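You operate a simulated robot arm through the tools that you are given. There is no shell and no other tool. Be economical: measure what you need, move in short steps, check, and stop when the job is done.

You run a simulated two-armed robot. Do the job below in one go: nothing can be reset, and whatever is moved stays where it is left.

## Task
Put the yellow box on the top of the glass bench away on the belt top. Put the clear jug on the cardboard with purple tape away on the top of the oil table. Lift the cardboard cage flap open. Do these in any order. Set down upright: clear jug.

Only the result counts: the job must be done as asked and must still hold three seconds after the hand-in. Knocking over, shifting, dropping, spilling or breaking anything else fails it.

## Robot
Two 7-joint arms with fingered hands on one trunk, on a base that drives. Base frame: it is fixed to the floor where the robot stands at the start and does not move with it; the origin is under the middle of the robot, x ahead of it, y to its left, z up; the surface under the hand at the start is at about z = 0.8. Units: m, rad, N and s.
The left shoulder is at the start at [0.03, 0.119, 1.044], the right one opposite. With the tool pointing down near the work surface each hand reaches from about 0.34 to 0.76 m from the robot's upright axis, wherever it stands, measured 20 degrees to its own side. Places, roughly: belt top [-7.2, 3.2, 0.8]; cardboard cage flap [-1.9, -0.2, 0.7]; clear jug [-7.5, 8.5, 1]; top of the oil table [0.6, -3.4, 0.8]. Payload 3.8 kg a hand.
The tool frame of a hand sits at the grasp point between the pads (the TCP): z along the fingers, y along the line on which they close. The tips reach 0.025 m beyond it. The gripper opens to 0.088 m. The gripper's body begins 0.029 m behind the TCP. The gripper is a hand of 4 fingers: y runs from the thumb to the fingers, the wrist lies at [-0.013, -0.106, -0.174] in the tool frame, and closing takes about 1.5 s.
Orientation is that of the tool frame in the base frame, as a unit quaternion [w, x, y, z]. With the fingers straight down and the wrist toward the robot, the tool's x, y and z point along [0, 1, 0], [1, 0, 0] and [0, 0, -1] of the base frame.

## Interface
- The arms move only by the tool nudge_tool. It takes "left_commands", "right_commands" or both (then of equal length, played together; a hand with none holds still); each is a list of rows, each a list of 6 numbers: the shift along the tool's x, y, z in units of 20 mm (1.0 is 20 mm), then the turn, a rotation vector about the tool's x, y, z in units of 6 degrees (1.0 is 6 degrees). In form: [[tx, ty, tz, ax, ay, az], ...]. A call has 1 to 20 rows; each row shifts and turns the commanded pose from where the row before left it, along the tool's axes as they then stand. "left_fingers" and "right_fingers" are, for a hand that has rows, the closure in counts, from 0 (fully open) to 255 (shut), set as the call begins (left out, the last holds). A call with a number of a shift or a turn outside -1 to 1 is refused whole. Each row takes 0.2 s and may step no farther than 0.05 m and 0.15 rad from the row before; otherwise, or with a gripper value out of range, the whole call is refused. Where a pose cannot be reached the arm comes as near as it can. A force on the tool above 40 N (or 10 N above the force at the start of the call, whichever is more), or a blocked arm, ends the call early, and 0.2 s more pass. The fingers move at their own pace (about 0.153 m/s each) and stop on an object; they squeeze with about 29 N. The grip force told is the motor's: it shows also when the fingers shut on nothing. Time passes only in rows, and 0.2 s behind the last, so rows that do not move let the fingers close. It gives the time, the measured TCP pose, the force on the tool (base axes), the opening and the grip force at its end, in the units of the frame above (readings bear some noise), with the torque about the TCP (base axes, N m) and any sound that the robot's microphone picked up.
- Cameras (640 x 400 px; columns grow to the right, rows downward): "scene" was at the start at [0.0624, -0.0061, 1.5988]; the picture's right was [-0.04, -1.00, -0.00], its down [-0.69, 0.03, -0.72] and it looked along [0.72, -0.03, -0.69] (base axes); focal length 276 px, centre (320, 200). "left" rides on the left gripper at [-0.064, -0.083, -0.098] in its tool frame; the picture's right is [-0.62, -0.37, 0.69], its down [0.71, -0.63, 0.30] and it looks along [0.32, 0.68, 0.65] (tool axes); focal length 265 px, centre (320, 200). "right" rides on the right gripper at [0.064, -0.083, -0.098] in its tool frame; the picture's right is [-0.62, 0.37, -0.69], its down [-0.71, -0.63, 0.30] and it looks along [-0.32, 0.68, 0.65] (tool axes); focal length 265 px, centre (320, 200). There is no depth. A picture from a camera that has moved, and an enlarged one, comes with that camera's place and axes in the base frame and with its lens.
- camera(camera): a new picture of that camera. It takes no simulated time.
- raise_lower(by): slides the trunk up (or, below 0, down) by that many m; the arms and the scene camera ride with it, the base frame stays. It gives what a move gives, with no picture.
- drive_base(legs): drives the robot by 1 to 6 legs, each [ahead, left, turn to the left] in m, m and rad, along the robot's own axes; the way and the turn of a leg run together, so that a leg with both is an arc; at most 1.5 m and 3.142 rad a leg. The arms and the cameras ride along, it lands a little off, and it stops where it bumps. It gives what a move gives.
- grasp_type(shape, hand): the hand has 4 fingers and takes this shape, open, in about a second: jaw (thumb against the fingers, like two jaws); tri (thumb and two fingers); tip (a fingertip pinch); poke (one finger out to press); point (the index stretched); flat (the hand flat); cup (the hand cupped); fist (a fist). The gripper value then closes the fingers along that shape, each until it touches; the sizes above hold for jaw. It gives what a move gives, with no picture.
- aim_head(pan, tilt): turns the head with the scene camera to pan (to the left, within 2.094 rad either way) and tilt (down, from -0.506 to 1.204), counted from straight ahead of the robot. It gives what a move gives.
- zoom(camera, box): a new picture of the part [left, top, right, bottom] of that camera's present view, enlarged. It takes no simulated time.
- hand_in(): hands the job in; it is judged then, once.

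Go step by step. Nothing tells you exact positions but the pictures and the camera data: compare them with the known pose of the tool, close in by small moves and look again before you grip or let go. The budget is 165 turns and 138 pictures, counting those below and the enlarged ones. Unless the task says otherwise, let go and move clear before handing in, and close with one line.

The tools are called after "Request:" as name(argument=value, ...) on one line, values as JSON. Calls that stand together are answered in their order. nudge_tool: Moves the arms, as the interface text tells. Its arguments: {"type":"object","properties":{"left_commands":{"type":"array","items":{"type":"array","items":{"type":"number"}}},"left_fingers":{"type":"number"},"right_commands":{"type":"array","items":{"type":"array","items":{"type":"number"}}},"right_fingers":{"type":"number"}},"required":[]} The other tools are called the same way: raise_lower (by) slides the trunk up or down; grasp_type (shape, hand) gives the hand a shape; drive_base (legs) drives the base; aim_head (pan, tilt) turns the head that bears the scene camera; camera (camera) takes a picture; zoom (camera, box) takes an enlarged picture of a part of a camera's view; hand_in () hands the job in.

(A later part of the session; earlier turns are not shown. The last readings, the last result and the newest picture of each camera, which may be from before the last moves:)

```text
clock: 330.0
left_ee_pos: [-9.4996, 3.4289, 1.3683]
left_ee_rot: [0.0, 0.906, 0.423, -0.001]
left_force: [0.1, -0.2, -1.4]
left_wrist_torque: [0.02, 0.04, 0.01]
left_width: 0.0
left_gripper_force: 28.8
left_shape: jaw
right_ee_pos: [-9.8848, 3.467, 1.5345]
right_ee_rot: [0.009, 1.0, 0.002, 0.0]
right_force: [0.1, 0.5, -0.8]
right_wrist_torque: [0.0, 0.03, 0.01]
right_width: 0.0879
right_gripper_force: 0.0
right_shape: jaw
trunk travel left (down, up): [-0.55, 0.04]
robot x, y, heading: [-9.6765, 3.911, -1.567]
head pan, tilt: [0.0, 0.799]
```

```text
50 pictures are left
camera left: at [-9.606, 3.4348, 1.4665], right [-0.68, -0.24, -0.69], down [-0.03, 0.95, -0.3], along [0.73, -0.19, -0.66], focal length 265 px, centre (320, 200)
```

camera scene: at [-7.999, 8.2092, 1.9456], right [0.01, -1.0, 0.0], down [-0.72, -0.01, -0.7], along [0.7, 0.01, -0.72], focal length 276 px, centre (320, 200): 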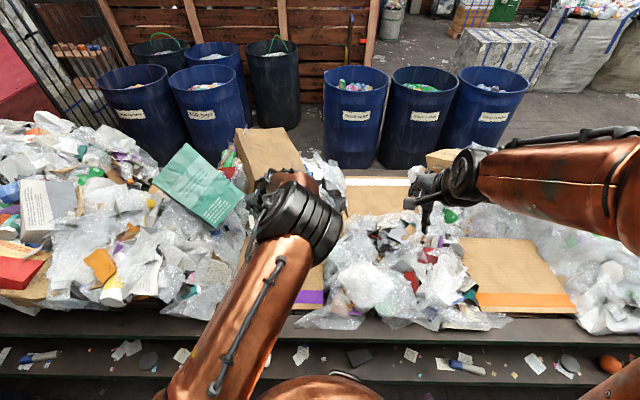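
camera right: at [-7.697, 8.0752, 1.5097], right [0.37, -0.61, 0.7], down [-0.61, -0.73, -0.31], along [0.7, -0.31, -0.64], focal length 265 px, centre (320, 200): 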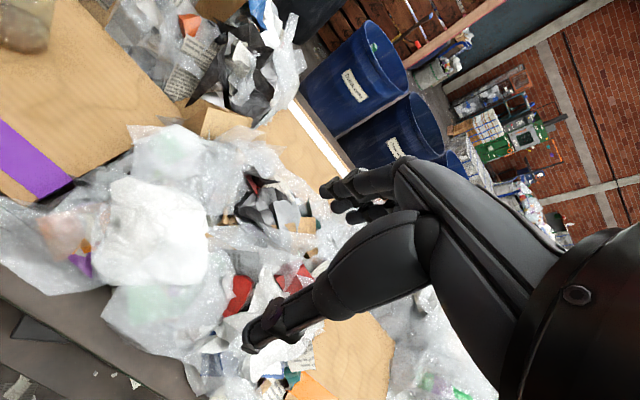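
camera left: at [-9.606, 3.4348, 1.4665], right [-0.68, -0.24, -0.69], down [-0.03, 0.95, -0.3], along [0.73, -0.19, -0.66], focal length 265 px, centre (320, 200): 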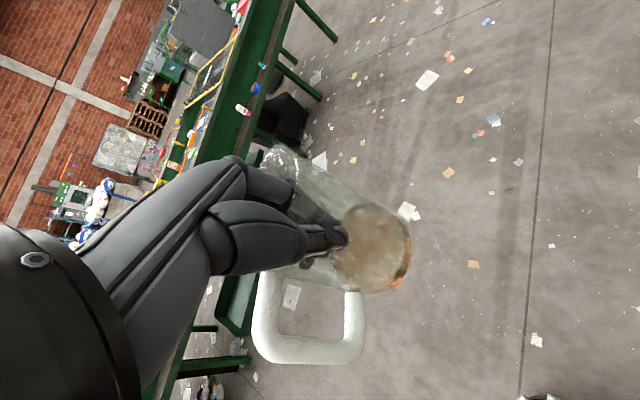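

Request:
drive_base(legs=[[0, 0, 0.272], [1.4, 0, 0], [1.4, 0, 0], [0.72, 0, 0], [0, 0, 1.28]])

Request:
drive_base(legs=[[1.4, 0, 0], [1.4, 0, 0]])

Request:
aim_head(pan=-0.25, tilt=0.3)

Request:
camera(camera="scene")

```text
clock: 351.3
left_ee_pos: [-8.193, 0.6932, 1.367]
left_ee_rot: [-0.001, 0.338, 0.941, -0.001]
left_force: [-0.9, -0.7, -2.4]
left_wrist_torque: [-0.01, 0.01, 0.01]
left_width: 0.0001
left_gripper_force: 29.1
left_shape: jaw
right_ee_pos: [-8.2276, 0.309, 1.5338]
right_ee_rot: [0.005, 0.704, 0.71, 0.005]
right_force: [0.3, 0.3, 0.7]
right_wrist_torque: [0.02, 0.01, -0.01]
right_width: 0.088
right_gripper_force: 0.0
right_shape: jaw
trunk travel left (down, up): [-0.55, 0.04]
robot x, y, heading: [-8.6772, 0.513, 0.008]
head pan, tilt: [0.0, 0.799]
```

```text
clock: 364.9
left_ee_pos: [-5.3869, 0.7147, 1.3677]
left_ee_rot: [0.0, 0.332, 0.943, -0.001]
left_force: [0.5, 0.5, -1.4]
left_wrist_torque: [-0.06, -0.01, 0.02]
left_width: 0.0
left_gripper_force: 29.5
left_shape: jaw
right_ee_pos: [-5.4167, 0.3303, 1.5335]
right_ee_rot: [0.005, 0.699, 0.715, 0.006]
right_force: [-0.3, -0.7, -0.5]
right_wrist_torque: [0.01, 0.0, 0.02]
right_width: 0.0879
right_gripper_force: 0.1
right_shape: jaw
trunk travel left (down, up): [-0.55, 0.04]
robot x, y, heading: [-5.8672, 0.5275, 0.021]
head pan, tilt: [0.0, 0.799]
```

```text
clock: 365.8
left_ee_pos: [-5.387, 0.7143, 1.3682]
left_ee_rot: [0.0, 0.332, 0.943, -0.001]
left_force: [0.6, -0.7, -1.8]
left_wrist_torque: [-0.03, 0.04, 0.0]
left_width: 0.0001
left_gripper_force: 29.0
left_shape: jaw
right_ee_pos: [-5.4173, 0.3296, 1.5339]
right_ee_rot: [0.006, 0.699, 0.715, 0.005]
right_force: [-0.3, 0.0, -0.8]
right_wrist_torque: [0.03, 0.01, 0.04]
right_width: 0.088
right_gripper_force: 0.1
right_shape: jaw
trunk travel left (down, up): [-0.55, 0.04]
robot x, y, heading: [-5.867, 0.5276, 0.018]
head pan, tilt: [-0.25, 0.3]
```

```text
49 pictures are left
camera scene: at [-5.7962, 0.5034, 1.99], right [-0.23, -0.97, 0.0], down [-0.29, 0.07, -0.95], along [0.93, -0.22, -0.3], focal length 276 px, centre (320, 200)
```

scene: 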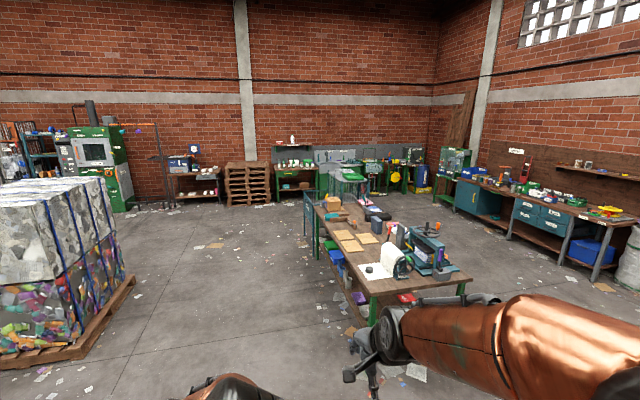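

Request:
drive_base(legs=[[0, 0, 0.045], [1.4, 0, 0], [1.4, 0, 0], [1.4, 0, 0], [0.85, 0, 0], [0, 0, -1.4]])

Request:
aim_head(pan=0.2, tilt=0.4)

Request:
camera(camera="scene")

Request:
aim_head(pan=-0.9, tilt=0.6)

Request:
camera(camera="scene")

```text
clock: 394.2
left_ee_pos: [-0.4621, 0.3894, 1.366]
left_ee_rot: [-0.001, 0.849, 0.528, -0.001]
left_force: [0.5, -0.8, -1.9]
left_wrist_torque: [-0.05, 0.09, -0.02]
left_width: 0.0001
left_gripper_force: 29.2
left_shape: jaw
right_ee_pos: [-0.8449, 0.3366, 1.533]
right_ee_rot: [0.008, 0.993, 0.119, 0.001]
right_force: [-0.1, 0.6, -0.6]
right_wrist_torque: [0.04, 0.04, 0.0]
right_width: 0.0879
right_gripper_force: 0.1
right_shape: jaw
trunk travel left (down, up): [-0.55, 0.04]
robot x, y, heading: [-0.7458, 0.8195, -1.336]
head pan, tilt: [-0.25, 0.3]
```

```text
clock: 395.1
left_ee_pos: [-0.4625, 0.3898, 1.3669]
left_ee_rot: [-0.001, 0.85, 0.526, -0.001]
left_force: [-0.1, -0.5, -2.3]
left_wrist_torque: [-0.04, 0.05, 0.05]
left_width: 0.0
left_gripper_force: 29.1
left_shape: jaw
right_ee_pos: [-0.8446, 0.337, 1.5332]
right_ee_rot: [0.008, 0.993, 0.119, 0.0]
right_force: [-0.9, -0.5, 0.2]
right_wrist_torque: [-0.01, 0.0, 0.02]
right_width: 0.0879
right_gripper_force: 0.0
right_shape: jaw
trunk travel left (down, up): [-0.55, 0.04]
robot x, y, heading: [-0.7527, 0.8208, -1.335]
head pan, tilt: [0.201, 0.4]
```

```text
48 pictures are left
camera scene: at [-0.7146, 0.7504, 1.9809], right [-0.91, -0.42, 0.0], down [-0.16, 0.35, -0.92], along [0.39, -0.84, -0.39], focal length 276 px, centre (320, 200)
```

scene: 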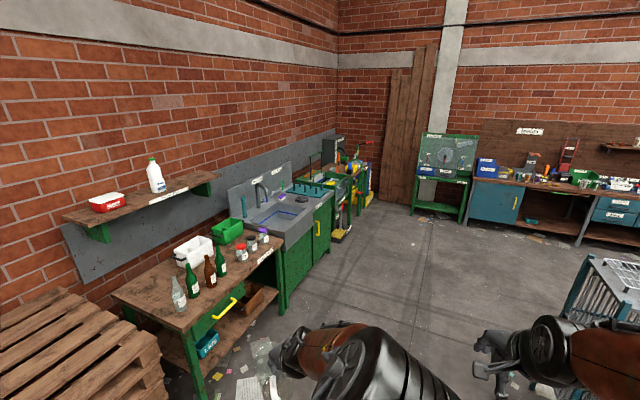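

```text
clock: 396.4
left_ee_pos: [-0.463, 0.3902, 1.3676]
left_ee_rot: [0.0, 0.85, 0.527, -0.001]
left_force: [-0.1, 0.9, -2.1]
left_wrist_torque: [-0.04, 0.07, 0.0]
left_width: 0.0
left_gripper_force: 28.8
left_shape: jaw
right_ee_pos: [-0.8449, 0.3367, 1.5324]
right_ee_rot: [0.008, 0.993, 0.119, 0.001]
right_force: [-0.1, 0.6, 0.1]
right_wrist_torque: [0.01, 0.0, 0.01]
right_width: 0.0879
right_gripper_force: 0.0
right_shape: jaw
trunk travel left (down, up): [-0.55, 0.04]
robot x, y, heading: [-0.7488, 0.8189, -1.337]
head pan, tilt: [-0.901, 0.6]
```

```text
47 pictures are left
camera scene: at [-0.808, 0.7648, 1.9626], right [-0.79, 0.62, 0.0], down [0.35, 0.44, -0.83], along [-0.51, -0.65, -0.57], focal length 276 px, centre (320, 200)
```

scene: 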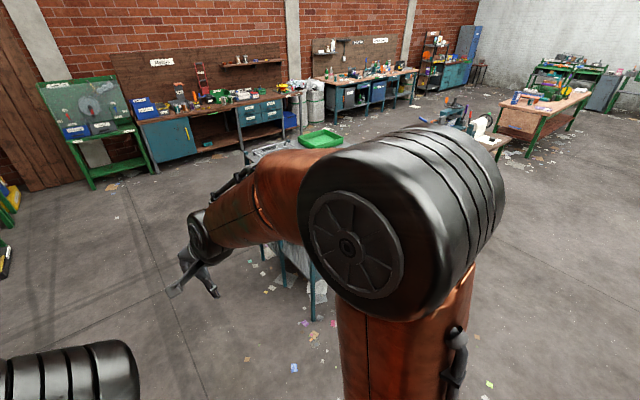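

Request:
drive_base(legs=[[0, 0, -0.15], [1.4, 0, 0], [1.4, 0, 0], [0, 0, 0.7]])

Request:
aim_head(pan=0.0, tilt=0.5)

Request:
camera(camera="scene")

```text
clock: 412.3
left_ee_pos: [-0.164, -2.1552, 1.3676]
left_ee_rot: [-0.001, 0.688, 0.726, -0.001]
left_force: [0.9, -0.1, -2.0]
left_wrist_torque: [-0.02, 0.06, -0.02]
left_width: 0.0
left_gripper_force: 28.7
left_shape: jaw
right_ee_pos: [-0.4701, -2.3882, 1.5336]
right_ee_rot: [0.007, 0.93, 0.368, 0.002]
right_force: [-0.7, 0.2, -0.2]
right_wrist_torque: [0.03, -0.01, 0.02]
right_width: 0.088
right_gripper_force: 0.1
right_shape: jaw
trunk travel left (down, up): [-0.55, 0.04]
robot x, y, heading: [-0.6208, -1.9234, -0.821]
head pan, tilt: [-0.901, 0.6]
```

```text
clock: 413.5
left_ee_pos: [-0.1633, -2.1538, 1.3669]
left_ee_rot: [-0.001, 0.688, 0.726, -0.001]
left_force: [0.2, 0.1, -1.6]
left_wrist_torque: [-0.04, 0.04, 0.0]
left_width: 0.0004
left_gripper_force: 28.5
left_shape: jaw
right_ee_pos: [-0.47, -2.3895, 1.5336]
right_ee_rot: [0.008, 0.929, 0.369, 0.003]
right_force: [-0.5, -0.3, -0.6]
right_wrist_torque: [0.02, 0.02, 0.03]
right_width: 0.0878
right_gripper_force: 0.0
right_shape: jaw
trunk travel left (down, up): [-0.55, 0.04]
robot x, y, heading: [-0.6233, -1.9201, -0.821]
head pan, tilt: [0.0, 0.499]
```

```text
46 pictures are left
camera scene: at [-0.5754, -1.9769, 1.9717], right [-0.73, -0.68, 0.0], down [-0.33, 0.35, -0.88], along [0.6, -0.64, -0.48], focal length 276 px, centre (320, 200)
```

scene: 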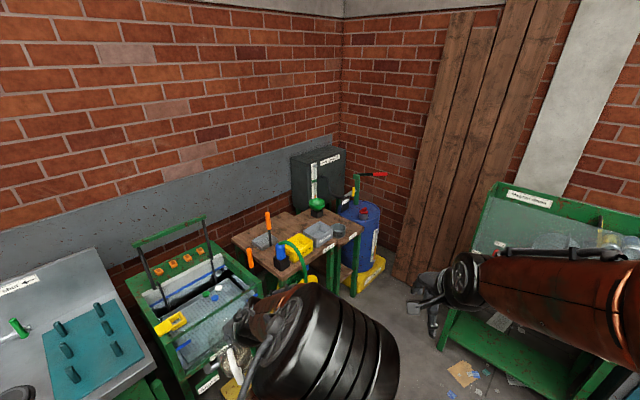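

Request:
drive_base(legs=[[0, 0, 0.82], [0.3, -1.1, 0]])

Request:
aim_head(pan=-0.1, tilt=0.75)

Request:
camera(camera="scene")

Request:
camera(camera="left")

```text
clock: 421.4
left_ee_pos: [0.1673, -2.8158, 1.3675]
left_ee_rot: [-0.001, 0.334, 0.943, -0.001]
left_force: [0.1, 0.4, -1.1]
left_wrist_torque: [-0.07, 0.0, 0.01]
left_width: 0.0
left_gripper_force: 29.2
left_shape: jaw
right_ee_pos: [0.1358, -3.2003, 1.534]
right_ee_rot: [0.006, 0.701, 0.713, 0.006]
right_force: [0.3, 0.4, 0.8]
right_wrist_torque: [0.02, 0.02, 0.0]
right_width: 0.0881
right_gripper_force: 0.0
right_shape: jaw
trunk travel left (down, up): [-0.55, 0.04]
robot x, y, heading: [-0.3122, -3.0037, 0.007]
head pan, tilt: [0.0, 0.499]
```

```text
clock: 422.1
left_ee_pos: [0.167, -2.8165, 1.3669]
left_ee_rot: [-0.001, 0.334, 0.942, -0.001]
left_force: [0.0, -0.3, -1.5]
left_wrist_torque: [-0.05, 0.0, -0.03]
left_width: 0.0
left_gripper_force: 29.1
left_shape: jaw
right_ee_pos: [0.1353, -3.202, 1.5334]
right_ee_rot: [0.005, 0.7, 0.714, 0.006]
right_force: [0.4, -0.1, 0.9]
right_wrist_torque: [0.02, -0.04, -0.01]
right_width: 0.088
right_gripper_force: 0.0
right_shape: jaw
trunk travel left (down, up): [-0.55, 0.04]
robot x, y, heading: [-0.3153, -3.0038, 0.012]
head pan, tilt: [-0.099, 0.75]
```

```text
45 pictures are left
camera scene: at [-0.2508, -3.0119, 1.9498], right [-0.08, -1.0, 0.0], down [-0.68, 0.06, -0.73], along [0.73, -0.06, -0.68], focal length 276 px, centre (320, 200)
```

scene: 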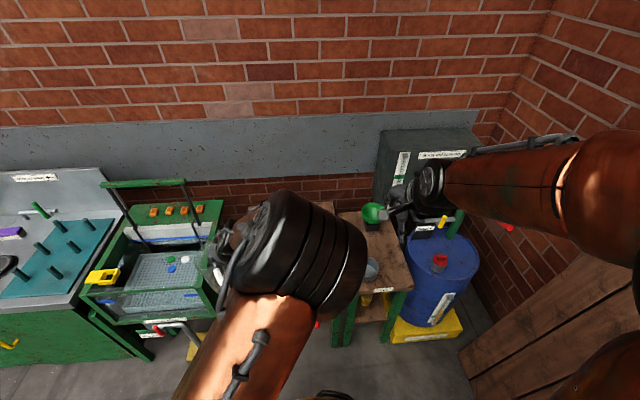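

```text
44 pictures are left
camera left: at [0.1641, -2.9201, 1.4663], right [0.25, -0.68, -0.69], down [-0.95, -0.04, -0.3], along [0.18, 0.73, -0.66], focal length 265 px, centre (320, 200)
```

left: 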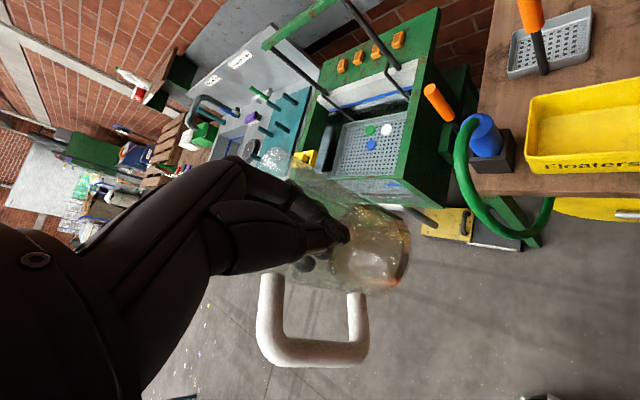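

Request:
camera(camera="right")

Request:
zoom(camera="scene", box=[310, 180, 450, 320])

```text
43 pictures are left
camera right: at [0.049, -3.138, 1.6298], right [0.37, -0.61, 0.7], down [-0.61, -0.73, -0.31], along [0.7, -0.31, -0.64], focal length 265 px, centre (320, 200)
```

right: 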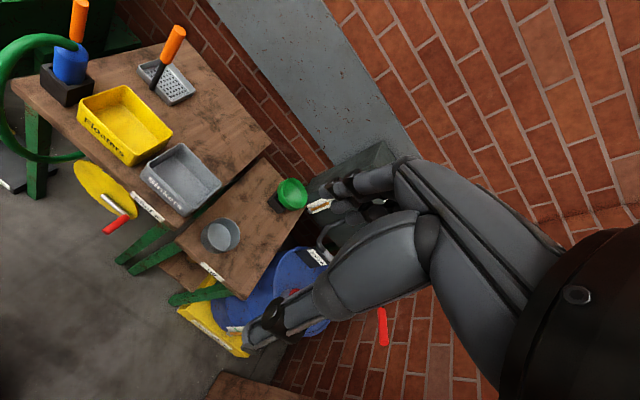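

```text
2.86 times, centred on (380, 250) of scene
camera zoom: at [-0.2508, -3.0119, 1.9498], right [-0.08, -1.0, 0.0], down [-0.68, 0.06, -0.73], along [0.73, -0.06, -0.68], focal length 787 px, centre (149, 57)
```

zoom: 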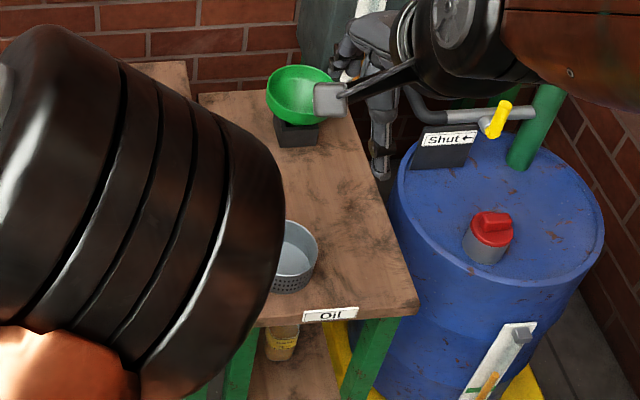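

The narrow table labelled "Oil" (x 0.37–0.86, y -3.20…-3.49) is the target; free spot near (0.57, -3.40) between basket and funnel. I reposition and rotate so the left hand reaches it comfortably.

Request:
drive_base(legs=[[0.26, -0.1, 0], [0, 0, -0.81]])

Request:
aim_head(pan=0.3, tilt=0.9)

Request:
camera(camera="scene")

Request:
camera(camera="left")

```text
clock: 426.2
left_ee_pos: [0.4033, -3.3349, 1.3674]
left_ee_rot: [-0.001, 0.691, 0.723, -0.001]
left_force: [0.5, 0.4, -1.2]
left_wrist_torque: [-0.01, 0.0, -0.01]
left_width: 0.0
left_gripper_force: 28.8
left_shape: jaw
right_ee_pos: [0.0969, -3.5661, 1.5336]
right_ee_rot: [0.007, 0.932, 0.363, 0.004]
right_force: [-0.3, 0.4, -0.4]
right_wrist_torque: [-0.02, 0.0, -0.01]
right_width: 0.0878
right_gripper_force: 0.1
right_shape: jaw
trunk travel left (down, up): [-0.55, 0.04]
robot x, y, heading: [-0.0562, -3.0975, -0.828]
head pan, tilt: [-0.099, 0.75]
```

```text
clock: 427.1
left_ee_pos: [0.404, -3.3335, 1.3679]
left_ee_rot: [0.0, 0.691, 0.723, 0.0]
left_force: [0.7, 0.4, -2.7]
left_wrist_torque: [-0.03, 0.02, 0.01]
left_width: 0.0003
left_gripper_force: 29.4
left_shape: jaw
right_ee_pos: [0.0968, -3.5668, 1.5334]
right_ee_rot: [0.008, 0.931, 0.364, 0.003]
right_force: [-0.3, -0.9, -0.1]
right_wrist_torque: [0.01, -0.03, 0.0]
right_width: 0.088
right_gripper_force: 0.1
right_shape: jaw
trunk travel left (down, up): [-0.55, 0.04]
robot x, y, heading: [-0.0519, -3.097, -0.833]
head pan, tilt: [0.3, 0.901]
```

```text
41 pictures are left
camera scene: at [-0.0015, -3.1251, 1.9379], right [-0.5, -0.86, 0.0], down [-0.68, 0.4, -0.62], along [0.54, -0.31, -0.78], focal length 276 px, centre (320, 200)
```

scene: 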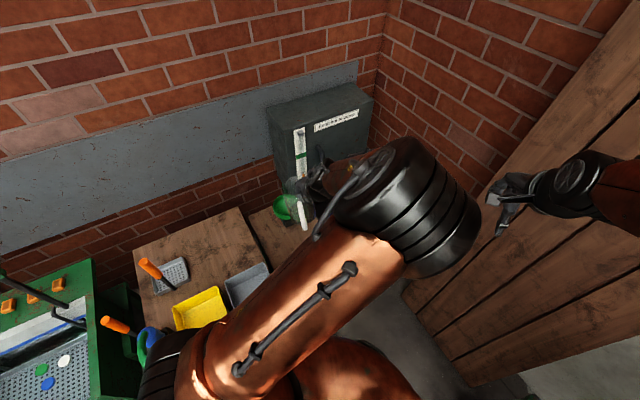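

```text
40 pictures are left
camera left: at [0.3245, -3.4004, 1.4663], right [-0.34, -0.64, -0.69], down [-0.66, 0.68, -0.3], along [0.67, 0.36, -0.66], focal length 265 px, centre (320, 200)
```

left: 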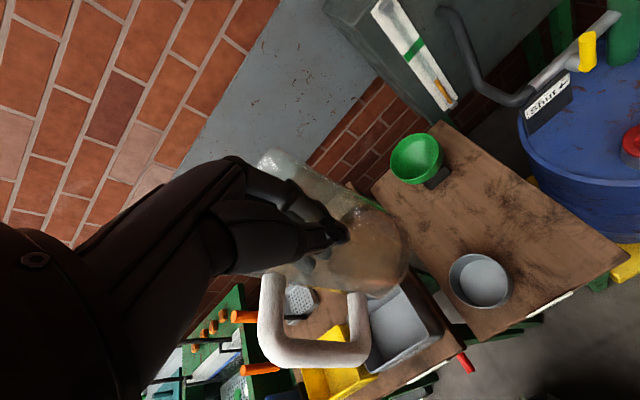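

Request:
nudge_tool(left_commands=[[-0.565, 0.9375, 0, 0, 0, 0], [-0.565, 0.9375, 0, 0, 0, 0], [-0.565, 0.9375, 0, 0, 0, 0], [-0.565, 0.9375, 0, 0, 0, 0], [-0.565, 0.9375, 0, 0, 0, 0], [-0.565, 0.9375, 0, 0, 0, 0], [-0.565, 0.9375, 0, 0, 0, 0], [-0.565, 0.9375, 0, 0, 0, 0]])

Request:
raise_lower(by=-0.25)

Request:
camera(camera="left")

Request:
camera(camera="scene")

```text
clock: 428.9
left_ee_pos: [0.5603, -3.4186, 1.3668]
left_ee_rot: [-0.001, 0.691, 0.723, -0.001]
left_force: [-0.3, -0.2, -1.7]
left_wrist_torque: [-0.01, 0.05, -0.02]
left_width: 0.0
left_gripper_force: 28.7
left_shape: jaw
right_ee_pos: [0.0986, -3.5672, 1.5326]
right_ee_rot: [0.007, 0.931, 0.365, 0.003]
right_force: [-0.4, -0.6, -0.3]
right_wrist_torque: [0.01, 0.02, 0.0]
right_width: 0.0878
right_gripper_force: 0.1
right_shape: jaw
trunk travel left (down, up): [-0.55, 0.04]
robot x, y, heading: [-0.0523, -3.0981, -0.828]
head pan, tilt: [0.3, 0.901]
```

```text
clock: 431.5
left_ee_pos: [0.5594, -3.4187, 1.1168]
left_ee_rot: [0.0, 0.69, 0.723, 0.0]
left_force: [-0.2, -0.3, -1.8]
left_wrist_torque: [-0.03, 0.07, 0.02]
left_width: 0.0
left_gripper_force: 29.1
left_shape: jaw
right_ee_pos: [0.0974, -3.5667, 1.2836]
right_ee_rot: [0.007, 0.931, 0.365, 0.003]
right_force: [0.2, -0.1, -0.9]
right_wrist_torque: [-0.02, -0.03, -0.02]
right_width: 0.0877
right_gripper_force: 0.0
right_shape: jaw
trunk travel left (down, up): [-0.3, 0.29]
robot x, y, heading: [-0.0554, -3.0959, -0.83]
head pan, tilt: [0.3, 0.901]
```

```text
39 pictures are left
camera left: at [0.479, -3.4843, 1.216], right [-0.34, -0.64, -0.69], down [-0.66, 0.68, -0.3], along [0.67, 0.36, -0.66], focal length 265 px, centre (320, 200)
```

left: 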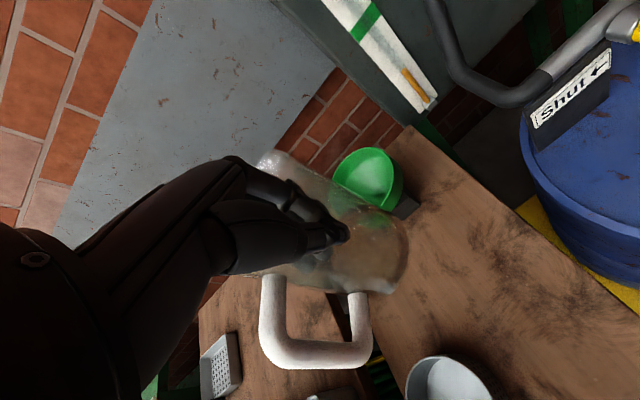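

```text
38 pictures are left
camera scene: at [-0.0013, -3.1249, 1.6879], right [-0.5, -0.86, 0.0], down [-0.68, 0.4, -0.62], along [0.54, -0.31, -0.78], focal length 276 px, centre (320, 200)
```

scene: 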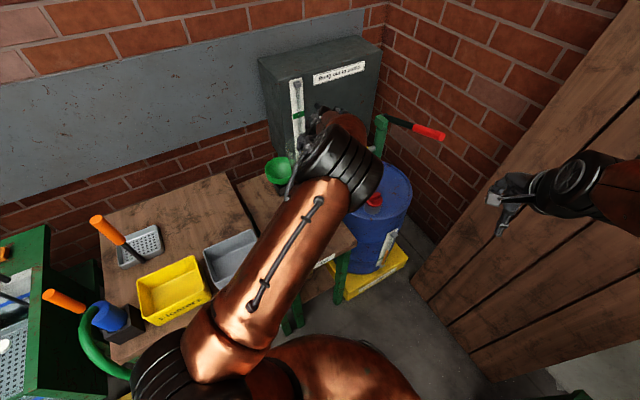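

Request:
nudge_tool(left_commands=[[0, 0, 0.9, 0, 0, 0], [0, 0, 0.9, 0, 0, 0], [0, 0, 0.9, 0, 0, 0], [0, 0, 0.9, 0, 0, 0], [0, 0, 0.9, 0, 0, 0], [0, 0, 0.9, 0, 0, 0], [0, 0, 0.9, 0, 0, 0], [0, 0, 0.9, 0, 0, 0]])

Request:
camera(camera="left")

Request:
zoom(camera="scene", box=[220, 120, 400, 300])

```text
clock: 433.3
left_ee_pos: [0.5581, -3.4192, 0.9715]
left_ee_rot: [0.001, 0.69, 0.723, 0.0]
left_force: [0.1, 0.5, -1.5]
left_wrist_torque: [-0.02, 0.05, 0.01]
left_width: 0.0
left_gripper_force: 30.0
left_shape: jaw
right_ee_pos: [0.0978, -3.567, 1.2829]
right_ee_rot: [0.008, 0.931, 0.365, 0.003]
right_force: [0.2, 0.5, 0.4]
right_wrist_torque: [0.01, -0.03, -0.01]
right_width: 0.0883
right_gripper_force: 0.2
right_shape: jaw
trunk travel left (down, up): [-0.3, 0.29]
robot x, y, heading: [-0.0549, -3.0998, -0.828]
head pan, tilt: [0.3, 0.901]
```

```text
37 pictures are left
camera left: at [0.4778, -3.4852, 1.071], right [-0.34, -0.64, -0.69], down [-0.66, 0.68, -0.3], along [0.67, 0.35, -0.66], focal length 265 px, centre (320, 200)
```

left: 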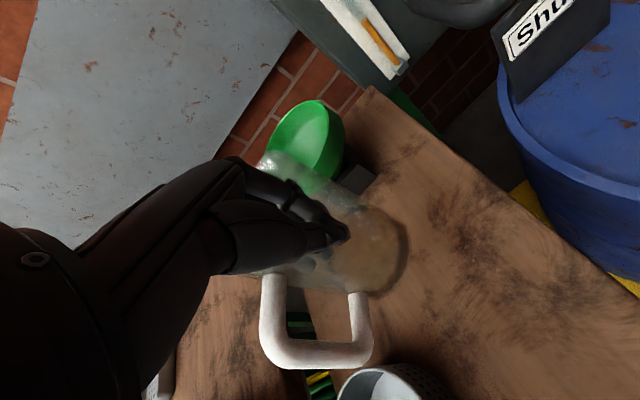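

```text
2.22 times, centred on (310, 210) of scene
camera zoom: at [-0.0007, -3.1251, 1.6878], right [-0.5, -0.86, 0.0], down [-0.68, 0.4, -0.62], along [0.54, -0.31, -0.78], focal length 612 px, centre (342, 178)
```

zoom: 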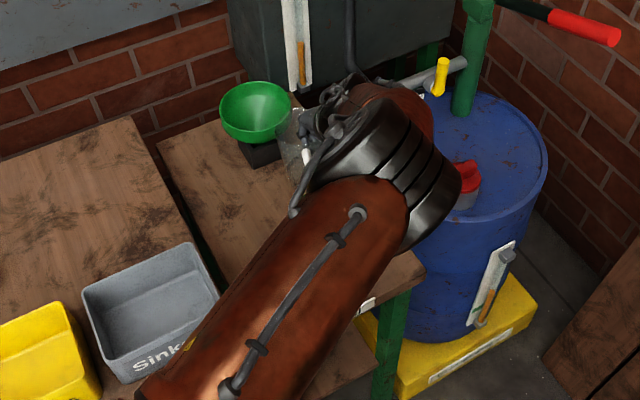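

Request:
nudge_tool(left_commands=[[0, -0.4, 0.5, 0, 0, 0], [0, 0, 0.5, 0, 0, 0], [0, 0, 0.5, 0, 0, 0], [0, 0, 0.4, 0, 0, 0], [0, 0, 0.4, 0, 0, 0]])

Request:
camera(camera="left")

```text
clock: 434.5
left_ee_pos: [0.5516, -3.4184, 0.9259]
left_ee_rot: [0.0, 0.691, 0.723, 0.0]
left_force: [-0.1, -0.4, -2.3]
left_wrist_torque: [-0.04, 0.06, 0.0]
left_width: 0.0001
left_gripper_force: 29.1
left_shape: jaw
right_ee_pos: [0.0972, -3.5656, 1.283]
right_ee_rot: [0.008, 0.931, 0.364, 0.002]
right_force: [0.0, 0.5, -0.5]
right_wrist_torque: [0.01, -0.03, 0.04]
right_width: 0.088
right_gripper_force: 0.0
right_shape: jaw
trunk travel left (down, up): [-0.3, 0.29]
robot x, y, heading: [-0.0545, -3.0978, -0.828]
head pan, tilt: [0.3, 0.901]
```

```text
35 pictures are left
camera left: at [0.4715, -3.4851, 1.0252], right [-0.34, -0.64, -0.69], down [-0.66, 0.68, -0.3], along [0.67, 0.36, -0.66], focal length 265 px, centre (320, 200)
```

left: 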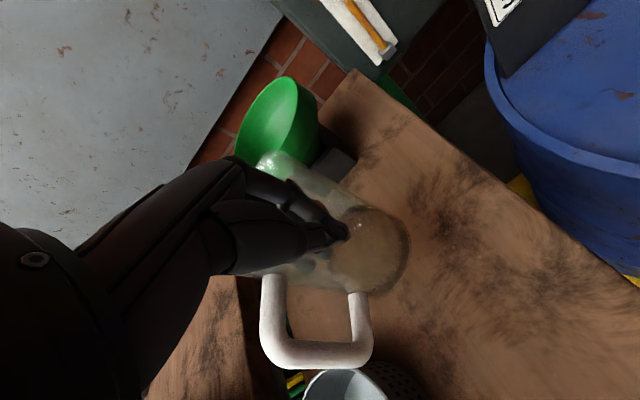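

Request:
nudge_tool(left_commands=[[0, 0, 0.25, 0, 0, 0], [0, 0, 0.25, 0, 0, 0], [0, 0, 0.25, 0, 0, 0]])

Request:
zoom(camera="left", box=[230, 130, 450, 390])

```text
clock: 435.3
left_ee_pos: [0.5517, -3.4167, 0.9112]
left_ee_rot: [0.0, 0.69, 0.724, -0.001]
left_force: [-0.1, -1.0, -0.9]
left_wrist_torque: [-0.03, 0.02, -0.03]
left_width: 0.0001
left_gripper_force: 29.6
left_shape: jaw
right_ee_pos: [0.0968, -3.5658, 1.2839]
right_ee_rot: [0.007, 0.932, 0.364, 0.003]
right_force: [0.1, -0.1, 0.2]
right_wrist_torque: [0.0, 0.03, -0.01]
right_width: 0.0881
right_gripper_force: 0.1
right_shape: jaw
trunk travel left (down, up): [-0.3, 0.29]
robot x, y, heading: [-0.0527, -3.0972, -0.83]
head pan, tilt: [0.3, 0.901]
```

```text
1.54 times, centred on (340, 260) of left
camera zoom: at [0.471, -3.4836, 1.0098], right [-0.34, -0.64, -0.69], down [-0.66, 0.68, -0.3], along [0.67, 0.36, -0.66], focal length 408 px, centre (289, 108)
```

zoom: 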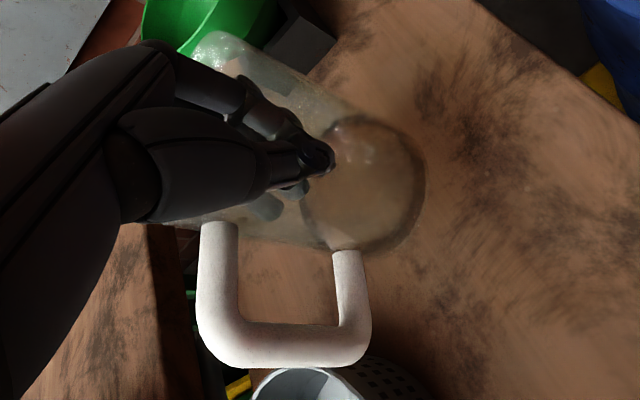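

Request:
nudge_tool(left_commands=[[0, 0, 0.2, 0, 0, 0], [0, 0, 0.2, 0, 0, 0]])

Request:
nudge_tool(left_commands=[[0, 0, 0.15, 0, 0, 0], [0, 0, 0.1, 0, 0, 0]])

```text
clock: 435.9
left_ee_pos: [0.5507, -3.4182, 0.9023]
left_ee_rot: [0.0, 0.69, 0.723, -0.001]
left_force: [-0.1, 0.3, -1.9]
left_wrist_torque: [-0.01, 0.02, 0.02]
left_width: 0.0
left_gripper_force: 28.9
left_shape: jaw
right_ee_pos: [0.0966, -3.5663, 1.2825]
right_ee_rot: [0.007, 0.931, 0.364, 0.004]
right_force: [-0.2, 0.5, 0.0]
right_wrist_torque: [0.0, -0.02, -0.01]
right_width: 0.0882
right_gripper_force: 0.1
right_shape: jaw
trunk travel left (down, up): [-0.3, 0.29]
robot x, y, heading: [-0.0555, -3.0991, -0.827]
head pan, tilt: [0.3, 0.901]
```

```text
clock: 436.5
left_ee_pos: [0.5525, -3.4189, 0.8983]
left_ee_rot: [-0.001, 0.691, 0.723, 0.0]
left_force: [0.3, -0.2, -1.2]
left_wrist_torque: [-0.01, 0.06, -0.01]
left_width: 0.0
left_gripper_force: 28.7
left_shape: jaw
right_ee_pos: [0.0966, -3.5665, 1.2836]
right_ee_rot: [0.008, 0.931, 0.364, 0.003]
right_force: [0.6, 0.7, 0.6]
right_wrist_torque: [0.04, 0.01, 0.0]
right_width: 0.088
right_gripper_force: 0.1
right_shape: jaw
trunk travel left (down, up): [-0.3, 0.29]
robot x, y, heading: [-0.052, -3.0955, -0.831]
head pan, tilt: [0.3, 0.901]
```

Request:
nudge_tool(left_commands=[[0, 0, 0.15, 0, 0, 0], [0, 0, 0.15, 0, 0, 0], [0, 0, 0.15, 0, 0, 0]])

Request:
zoom(camera="left", box=[230, 130, 450, 390])

```text
clock: 437.3
left_ee_pos: [0.5499, -3.4181, 0.8895]
left_ee_rot: [0.0, 0.691, 0.723, 0.0]
left_force: [-0.2, 0.7, -3.1]
left_wrist_torque: [-0.01, 0.05, -0.01]
left_width: 0.0
left_gripper_force: 29.4
left_shape: jaw
right_ee_pos: [0.0983, -3.567, 1.2833]
right_ee_rot: [0.008, 0.931, 0.365, 0.003]
right_force: [-0.2, -0.5, -0.4]
right_wrist_torque: [0.06, -0.03, 0.02]
right_width: 0.088
right_gripper_force: 0.0
right_shape: jaw
trunk travel left (down, up): [-0.3, 0.29]
robot x, y, heading: [-0.0502, -3.0989, -0.829]
head pan, tilt: [0.3, 0.901]
```

```text
1.54 times, centred on (340, 260) of left
camera zoom: at [0.4702, -3.4851, 0.9887], right [-0.34, -0.64, -0.69], down [-0.66, 0.68, -0.3], along [0.67, 0.36, -0.66], focal length 408 px, centre (289, 108)
```

zoom: 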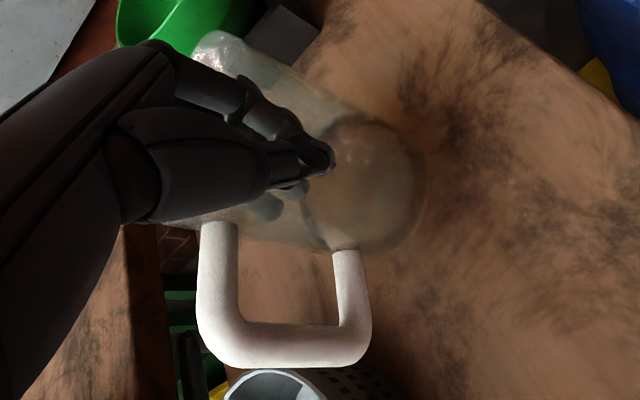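

Request:
nudge_tool(left_commands=[[0, 0, 0.15, 0, 0, 0], [0, 0, 0.15, 0, 0, 0], [0, 0, 0.15, 0, 0, 0]])

Request:
nudge_tool(left_commands=[[0, 0, 0.15, 0, 0, 0], [0, 0, 0.15, 0, 0, 0]])

Request:
zoom(camera="left", box=[230, 130, 450, 390])

```text
clock: 438.1
left_ee_pos: [0.5501, -3.42, 0.8809]
left_ee_rot: [-0.001, 0.691, 0.723, 0.0]
left_force: [0.1, 0.7, -1.0]
left_wrist_torque: [-0.04, 0.04, 0.0]
left_width: 0.0003
left_gripper_force: 28.8
left_shape: jaw
right_ee_pos: [0.0972, -3.5673, 1.2837]
right_ee_rot: [0.007, 0.931, 0.364, 0.003]
right_force: [-0.5, 0.0, -1.1]
right_wrist_torque: [0.02, -0.01, 0.04]
right_width: 0.0879
right_gripper_force: 0.0
right_shape: jaw
trunk travel left (down, up): [-0.3, 0.29]
robot x, y, heading: [-0.058, -3.1022, -0.826]
head pan, tilt: [0.3, 0.901]
```

```text
clock: 438.7
left_ee_pos: [0.5505, -3.4178, 0.8733]
left_ee_rot: [-0.001, 0.691, 0.723, -0.001]
left_force: [0.7, 0.3, -1.4]
left_wrist_torque: [-0.01, 0.05, -0.02]
left_width: 0.0
left_gripper_force: 29.0
left_shape: jaw
right_ee_pos: [0.0982, -3.5668, 1.283]
right_ee_rot: [0.007, 0.931, 0.364, 0.004]
right_force: [0.5, -0.7, 0.3]
right_wrist_torque: [-0.01, -0.01, -0.01]
right_width: 0.0878
right_gripper_force: 0.0
right_shape: jaw
trunk travel left (down, up): [-0.3, 0.29]
robot x, y, heading: [-0.0518, -3.0972, -0.831]
head pan, tilt: [0.3, 0.901]
```

```text
1.54 times, centred on (340, 260) of left
camera zoom: at [0.4713, -3.4848, 0.9737], right [-0.34, -0.64, -0.69], down [-0.66, 0.68, -0.3], along [0.67, 0.36, -0.66], focal length 408 px, centre (289, 108)
```

zoom: 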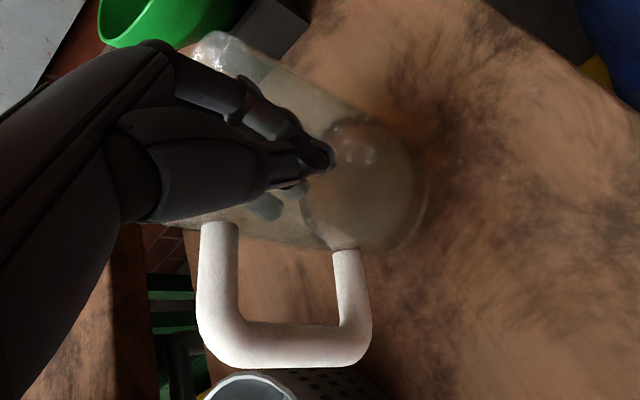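

Request:
nudge_tool(left_commands=[[0, 0, 0.2, 0, 0, 0], [0, 0, 0.2, 0, 0, 0]])

Request:
nudge_tool(left_commands=[[0, 0, 0.2, 0, 0, 0], [0, 0, 0.2, 0, 0, 0]])

Request:
zoom(camera="left", box=[230, 130, 450, 390])

```text
clock: 439.3
left_ee_pos: [0.5502, -3.4191, 0.8662]
left_ee_rot: [-0.001, 0.691, 0.723, 0.0]
left_force: [0.2, -0.6, -1.2]
left_wrist_torque: [0.0, 0.03, -0.01]
left_width: 0.0
left_gripper_force: 29.2
left_shape: jaw
right_ee_pos: [0.0972, -3.5665, 1.2837]
right_ee_rot: [0.008, 0.931, 0.364, 0.003]
right_force: [0.4, -0.5, -1.3]
right_wrist_torque: [0.01, 0.01, -0.01]
right_width: 0.088
right_gripper_force: 0.1
right_shape: jaw
trunk travel left (down, up): [-0.3, 0.29]
robot x, y, heading: [-0.0534, -3.0981, -0.827]
head pan, tilt: [0.3, 0.901]
```

```text
clock: 439.9
left_ee_pos: [0.5513, -3.4189, 0.8575]
left_ee_rot: [0.0, 0.69, 0.724, 0.0]
left_force: [-0.4, -0.6, 2.2]
left_wrist_torque: [0.02, -0.08, -0.03]
left_width: 0.0
left_gripper_force: 29.3
left_shape: jaw
right_ee_pos: [0.0962, -3.5665, 1.2832]
right_ee_rot: [0.008, 0.931, 0.365, 0.003]
right_force: [-0.1, 0.1, 0.0]
right_wrist_torque: [0.05, -0.03, 0.0]
right_width: 0.0882
right_gripper_force: 0.0
right_shape: jaw
trunk travel left (down, up): [-0.3, 0.29]
robot x, y, heading: [-0.0568, -3.1, -0.825]
head pan, tilt: [0.3, 0.901]
```

```text
1.54 times, centred on (340, 260) of left
camera zoom: at [0.4704, -3.4843, 0.9581], right [-0.34, -0.64, -0.69], down [-0.66, 0.68, -0.3], along [0.67, 0.36, -0.66], focal length 408 px, centre (289, 108)
```

zoom: 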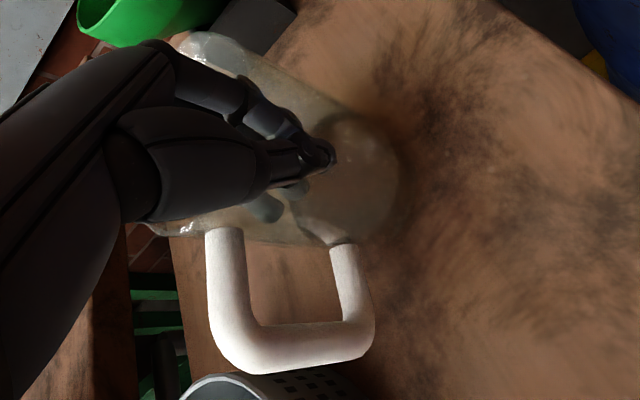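

Contact felt and the jug squared up on the table. Release.

Request:
nudge_tool(left_commands=[[0, 0, 0, 0, 0, 0], [0, 0, 0, 0, 0, 0]], left_fingers=215)

Request:
nudge_tool(left_commands=[[0, 0, 0, 0, 0, 0], [0, 0, 0, 0, 0, 0], [0, 0, 0, 0, 0, 0], [0, 0, 0, 0, 0, 0]], left_fingers=60)

Request:
camera(camera="left")

```text
clock: 440.5
left_ee_pos: [0.5504, -3.4174, 0.8595]
left_ee_rot: [0.0, 0.691, 0.723, -0.001]
left_force: [-0.1, -0.1, 1.1]
left_wrist_torque: [0.0, -0.01, 0.01]
left_width: 0.0138
left_gripper_force: 0.1
left_shape: jaw
right_ee_pos: [0.0967, -3.567, 1.2839]
right_ee_rot: [0.008, 0.931, 0.364, 0.003]
right_force: [-0.6, 0.3, 0.6]
right_wrist_torque: [0.0, 0.0, 0.03]
right_width: 0.0878
right_gripper_force: 0.0
right_shape: jaw
trunk travel left (down, up): [-0.3, 0.29]
robot x, y, heading: [-0.0539, -3.1017, -0.829]
head pan, tilt: [0.3, 0.901]
```

```text
clock: 441.5
left_ee_pos: [0.551, -3.4182, 0.8589]
left_ee_rot: [-0.001, 0.691, 0.723, -0.001]
left_force: [-0.8, -0.5, -0.5]
left_wrist_torque: [-0.02, 0.02, -0.02]
left_width: 0.0672
left_gripper_force: 0.0
left_shape: jaw
right_ee_pos: [0.0971, -3.5662, 1.283]
right_ee_rot: [0.008, 0.931, 0.365, 0.003]
right_force: [-0.1, -0.4, -0.6]
right_wrist_torque: [-0.02, -0.02, 0.0]
right_width: 0.0877
right_gripper_force: 0.1
right_shape: jaw
trunk travel left (down, up): [-0.3, 0.29]
robot x, y, heading: [-0.0544, -3.0996, -0.829]
head pan, tilt: [0.3, 0.901]
```

```text
30 pictures are left
camera left: at [0.4705, -3.4842, 0.9579], right [-0.34, -0.64, -0.69], down [-0.66, 0.68, -0.3], along [0.67, 0.36, -0.66], focal length 265 px, centre (320, 200)
```

left: 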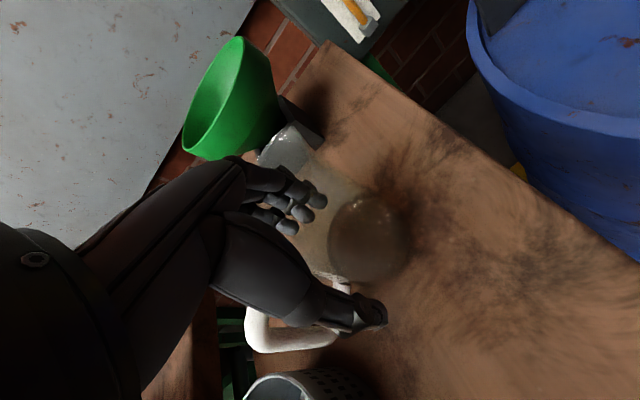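

Request:
nudge_tool(left_commands=[[0, 0, -0.4, 0, 0, 0], [0, 0, -0.5, 0, 0, 0], [0, 0, -0.6, 0, 0, 0], [0, 0, -0.7, 0, 0, 0]])

Request:
camera(camera="left")

```text
clock: 442.5
left_ee_pos: [0.5495, -3.4167, 0.9041]
left_ee_rot: [-0.002, 0.691, 0.723, -0.001]
left_force: [0.2, -0.9, 0.5]
left_wrist_torque: [-0.04, 0.0, 0.0]
left_width: 0.067
left_gripper_force: 0.0
left_shape: jaw
right_ee_pos: [0.0961, -3.5653, 1.2833]
right_ee_rot: [0.008, 0.931, 0.364, 0.003]
right_force: [-0.1, -0.7, -0.1]
right_wrist_torque: [-0.02, -0.04, 0.01]
right_width: 0.0879
right_gripper_force: 0.1
right_shape: jaw
trunk travel left (down, up): [-0.3, 0.29]
robot x, y, heading: [-0.0507, -3.1005, -0.829]
head pan, tilt: [0.3, 0.901]
```

```text
29 pictures are left
camera left: at [0.4702, -3.4833, 1.0028], right [-0.34, -0.64, -0.69], down [-0.66, 0.69, -0.3], along [0.67, 0.35, -0.66], focal length 265 px, centre (320, 200)
```

left: 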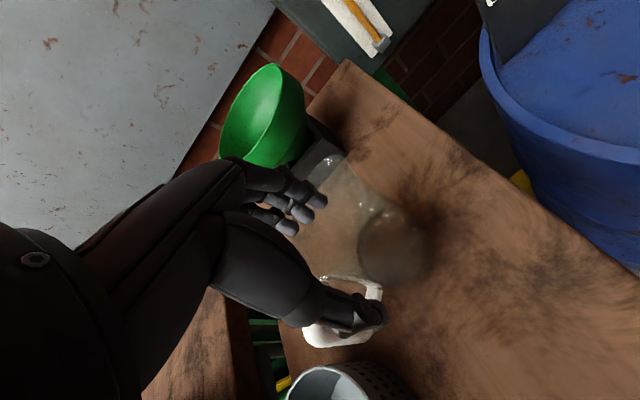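

Jug stays standing as the fingers rise out. Lift the hand fully clear and verify.

Request:
nudge_tool(left_commands=[[0, 0, -0.7, 0, 0, 0], [0, 0, -0.8, 0, 0, 0], [0, 0, -1, 0, 0, 0], [0, 0, -1, 0, 0, 0], [0, 0, -1, 0, 0, 0], [0, 0, -1, 0, 0, 0], [0, 0, -1, 0, 0, 0], [0, 0, -1, 0, 0, 0]])

Request:
raise_lower(by=0.2)

Request:
camera(camera="left")

```text
clock: 444.3
left_ee_pos: [0.5534, -3.4181, 1.0524]
left_ee_rot: [0.0, 0.69, 0.724, -0.001]
left_force: [-0.3, 0.7, 0.2]
left_wrist_torque: [-0.01, 0.0, 0.01]
left_width: 0.0671
left_gripper_force: 0.0
left_shape: jaw
right_ee_pos: [0.0974, -3.5653, 1.2836]
right_ee_rot: [0.008, 0.931, 0.364, 0.004]
right_force: [0.1, 0.7, 0.0]
right_wrist_torque: [0.0, -0.02, 0.02]
right_width: 0.0879
right_gripper_force: 0.0
right_shape: jaw
trunk travel left (down, up): [-0.3, 0.29]
robot x, y, heading: [-0.0524, -3.1017, -0.83]
head pan, tilt: [0.3, 0.901]
```

```text
clock: 446.5
left_ee_pos: [0.5517, -3.4187, 1.2522]
left_ee_rot: [-0.001, 0.69, 0.724, 0.0]
left_force: [0.4, 0.3, -0.4]
left_wrist_torque: [0.01, -0.01, 0.01]
left_width: 0.0666
left_gripper_force: 0.0
left_shape: jaw
right_ee_pos: [0.0972, -3.566, 1.484]
right_ee_rot: [0.007, 0.931, 0.364, 0.002]
right_force: [-0.2, -0.4, 0.6]
right_wrist_torque: [0.03, -0.01, 0.01]
right_width: 0.0877
right_gripper_force: 0.0
right_shape: jaw
trunk travel left (down, up): [-0.5, 0.09]
robot x, y, heading: [-0.051, -3.0968, -0.834]
head pan, tilt: [0.3, 0.901]
```

```text
28 pictures are left
camera left: at [0.4725, -3.4846, 1.3509], right [-0.34, -0.64, -0.69], down [-0.66, 0.68, -0.3], along [0.67, 0.36, -0.66], focal length 265 px, centre (320, 200)
```

left: 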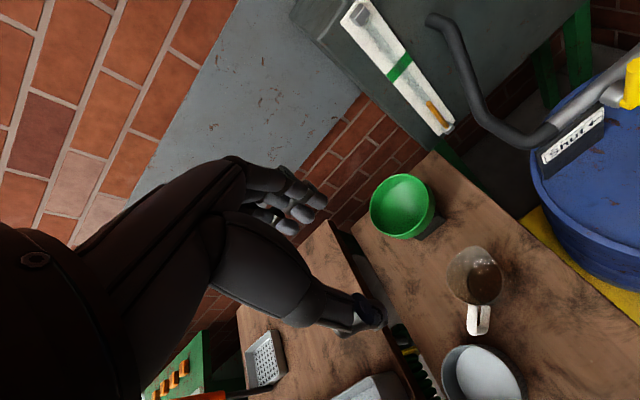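

Request:
drive_base(legs=[[-0.4, 0, 0]])

Request:
nudge_tool(left_commands=[[0.5, -0.85, 0, 0, 0, 0], [0.5, -0.85, 0, 0, 0, 0], [0.5, -0.85, 0, 0, 0, 0], [0.5, -0.85, 0, 0, 0, 0], [0.5, -0.85, 0, 0, 0, 0], [0.5, -0.85, 0, 0, 0, 0], [0.5, -0.85, 0, 0, 0, 0], [0, 0, 0, 0, 0, 0.9], [0, 0, 0, 0, 0, 0.9], [0, 0, 0, 0, 0, 0.9], [0, 0, 0, 0, 0, 0.9], [0, 0, 0, 0, 0, 0.9], [0, 0, 0, 0, 0, 0.9], [0, 0, 0, 0, 0, 0.9], [0, 0, 0, 0, 0, 0.9], [0, 0, 0, 0, 0, 0.9]], left_fingers=0)

Request:
drive_base(legs=[[0, 0, 1.5], [0, 0, 1.2]])

Request:
aim_head(pan=0.0, tilt=0.3)

Request:
camera(camera="scene")

```text
clock: 449.0
left_ee_pos: [0.2761, -3.1357, 1.2519]
left_ee_rot: [-0.002, 0.701, 0.714, -0.001]
left_force: [0.3, -0.2, 0.1]
left_wrist_torque: [-0.01, -0.02, 0.02]
left_width: 0.0671
left_gripper_force: 0.1
left_shape: jaw
right_ee_pos: [-0.1823, -3.271, 1.4825]
right_ee_rot: [0.008, 0.936, 0.352, 0.003]
right_force: [0.5, -0.7, 0.4]
right_wrist_torque: [-0.02, 0.0, -0.01]
right_width: 0.0879
right_gripper_force: 0.0
right_shape: jaw
trunk travel left (down, up): [-0.5, 0.09]
robot x, y, heading: [-0.3204, -2.7986, -0.853]
head pan, tilt: [0.3, 0.901]
```

```text
clock: 452.4
left_ee_pos: [0.1574, -3.0663, 1.2525]
left_ee_rot: [-0.001, 0.932, 0.362, -0.002]
left_force: [-0.7, 0.2, -0.8]
left_wrist_torque: [-0.01, -0.01, 0.03]
left_width: 0.0883
left_gripper_force: 0.1
left_shape: jaw
right_ee_pos: [-0.1815, -3.2703, 1.4833]
right_ee_rot: [0.008, 0.936, 0.352, 0.002]
right_force: [1.0, -0.2, 0.1]
right_wrist_torque: [-0.05, -0.01, 0.0]
right_width: 0.0879
right_gripper_force: 0.1
right_shape: jaw
trunk travel left (down, up): [-0.5, 0.09]
robot x, y, heading: [-0.321, -2.8013, -0.856]
head pan, tilt: [0.3, 0.901]
```

```text
clock: 459.4
left_ee_pos: [-0.6338, -2.3498, 1.2522]
left_ee_rot: [0.001, -0.146, 0.989, -0.001]
left_force: [-0.3, -0.1, -0.1]
left_wrist_torque: [0.0, 0.02, 0.0]
left_width: 0.088
left_gripper_force: 0.0
left_shape: jaw
right_ee_pos: [-0.2393, -2.315, 1.4841]
right_ee_rot: [-0.002, -0.135, 0.991, 0.008]
right_force: [0.2, -0.7, 0.3]
right_wrist_torque: [-0.01, 0.04, 0.01]
right_width: 0.0879
right_gripper_force: 0.0
right_shape: jaw
trunk travel left (down, up): [-0.5, 0.09]
robot x, y, heading: [-0.3216, -2.8002, 1.842]
head pan, tilt: [0.3, 0.901]
```

```text
clock: 460.4
left_ee_pos: [-0.6336, -2.3504, 1.2518]
left_ee_rot: [0.001, -0.146, 0.989, 0.0]
left_force: [0.2, -1.0, -0.4]
left_wrist_torque: [0.03, 0.0, -0.01]
left_width: 0.0877
left_gripper_force: 0.1
left_shape: jaw
right_ee_pos: [-0.2391, -2.3138, 1.4837]
right_ee_rot: [-0.001, -0.135, 0.991, 0.01]
right_force: [0.4, 0.1, 0.6]
right_wrist_torque: [0.02, 0.01, -0.04]
right_width: 0.0877
right_gripper_force: 0.1
right_shape: jaw
trunk travel left (down, up): [-0.5, 0.09]
robot x, y, heading: [-0.3186, -2.7981, 1.836]
head pan, tilt: [0.0, 0.3]
```

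```text
27 pictures are left
camera scene: at [-0.3406, -2.7301, 1.94], right [0.96, 0.26, 0.0], down [0.08, -0.29, -0.95], along [-0.25, 0.92, -0.3], focal length 276 px, centre (320, 200)
```

scene: 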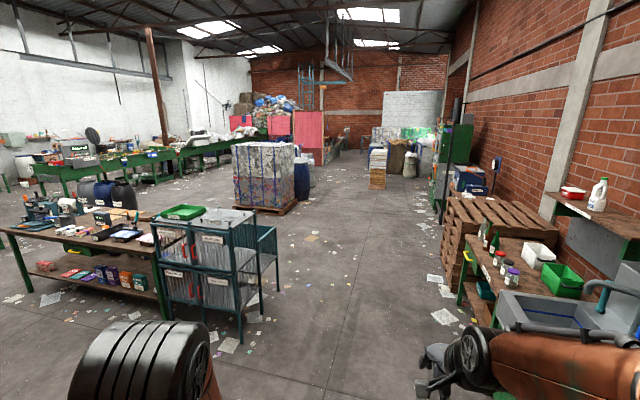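

Request:
zoom(camera="scene", box=[140, 190, 300, 350])

```text
2.50 times, centred on (220, 270) of scene
camera zoom: at [-0.3406, -2.7301, 1.94], right [0.96, 0.26, 0.0], down [0.08, -0.29, -0.95], along [-0.25, 0.92, -0.3], focal length 689 px, centre (570, 25)
```

zoom: 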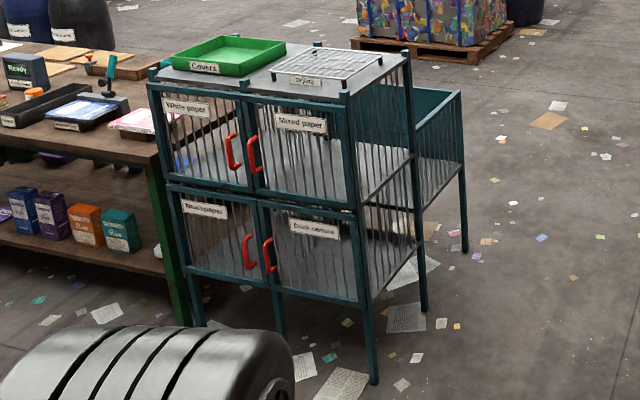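

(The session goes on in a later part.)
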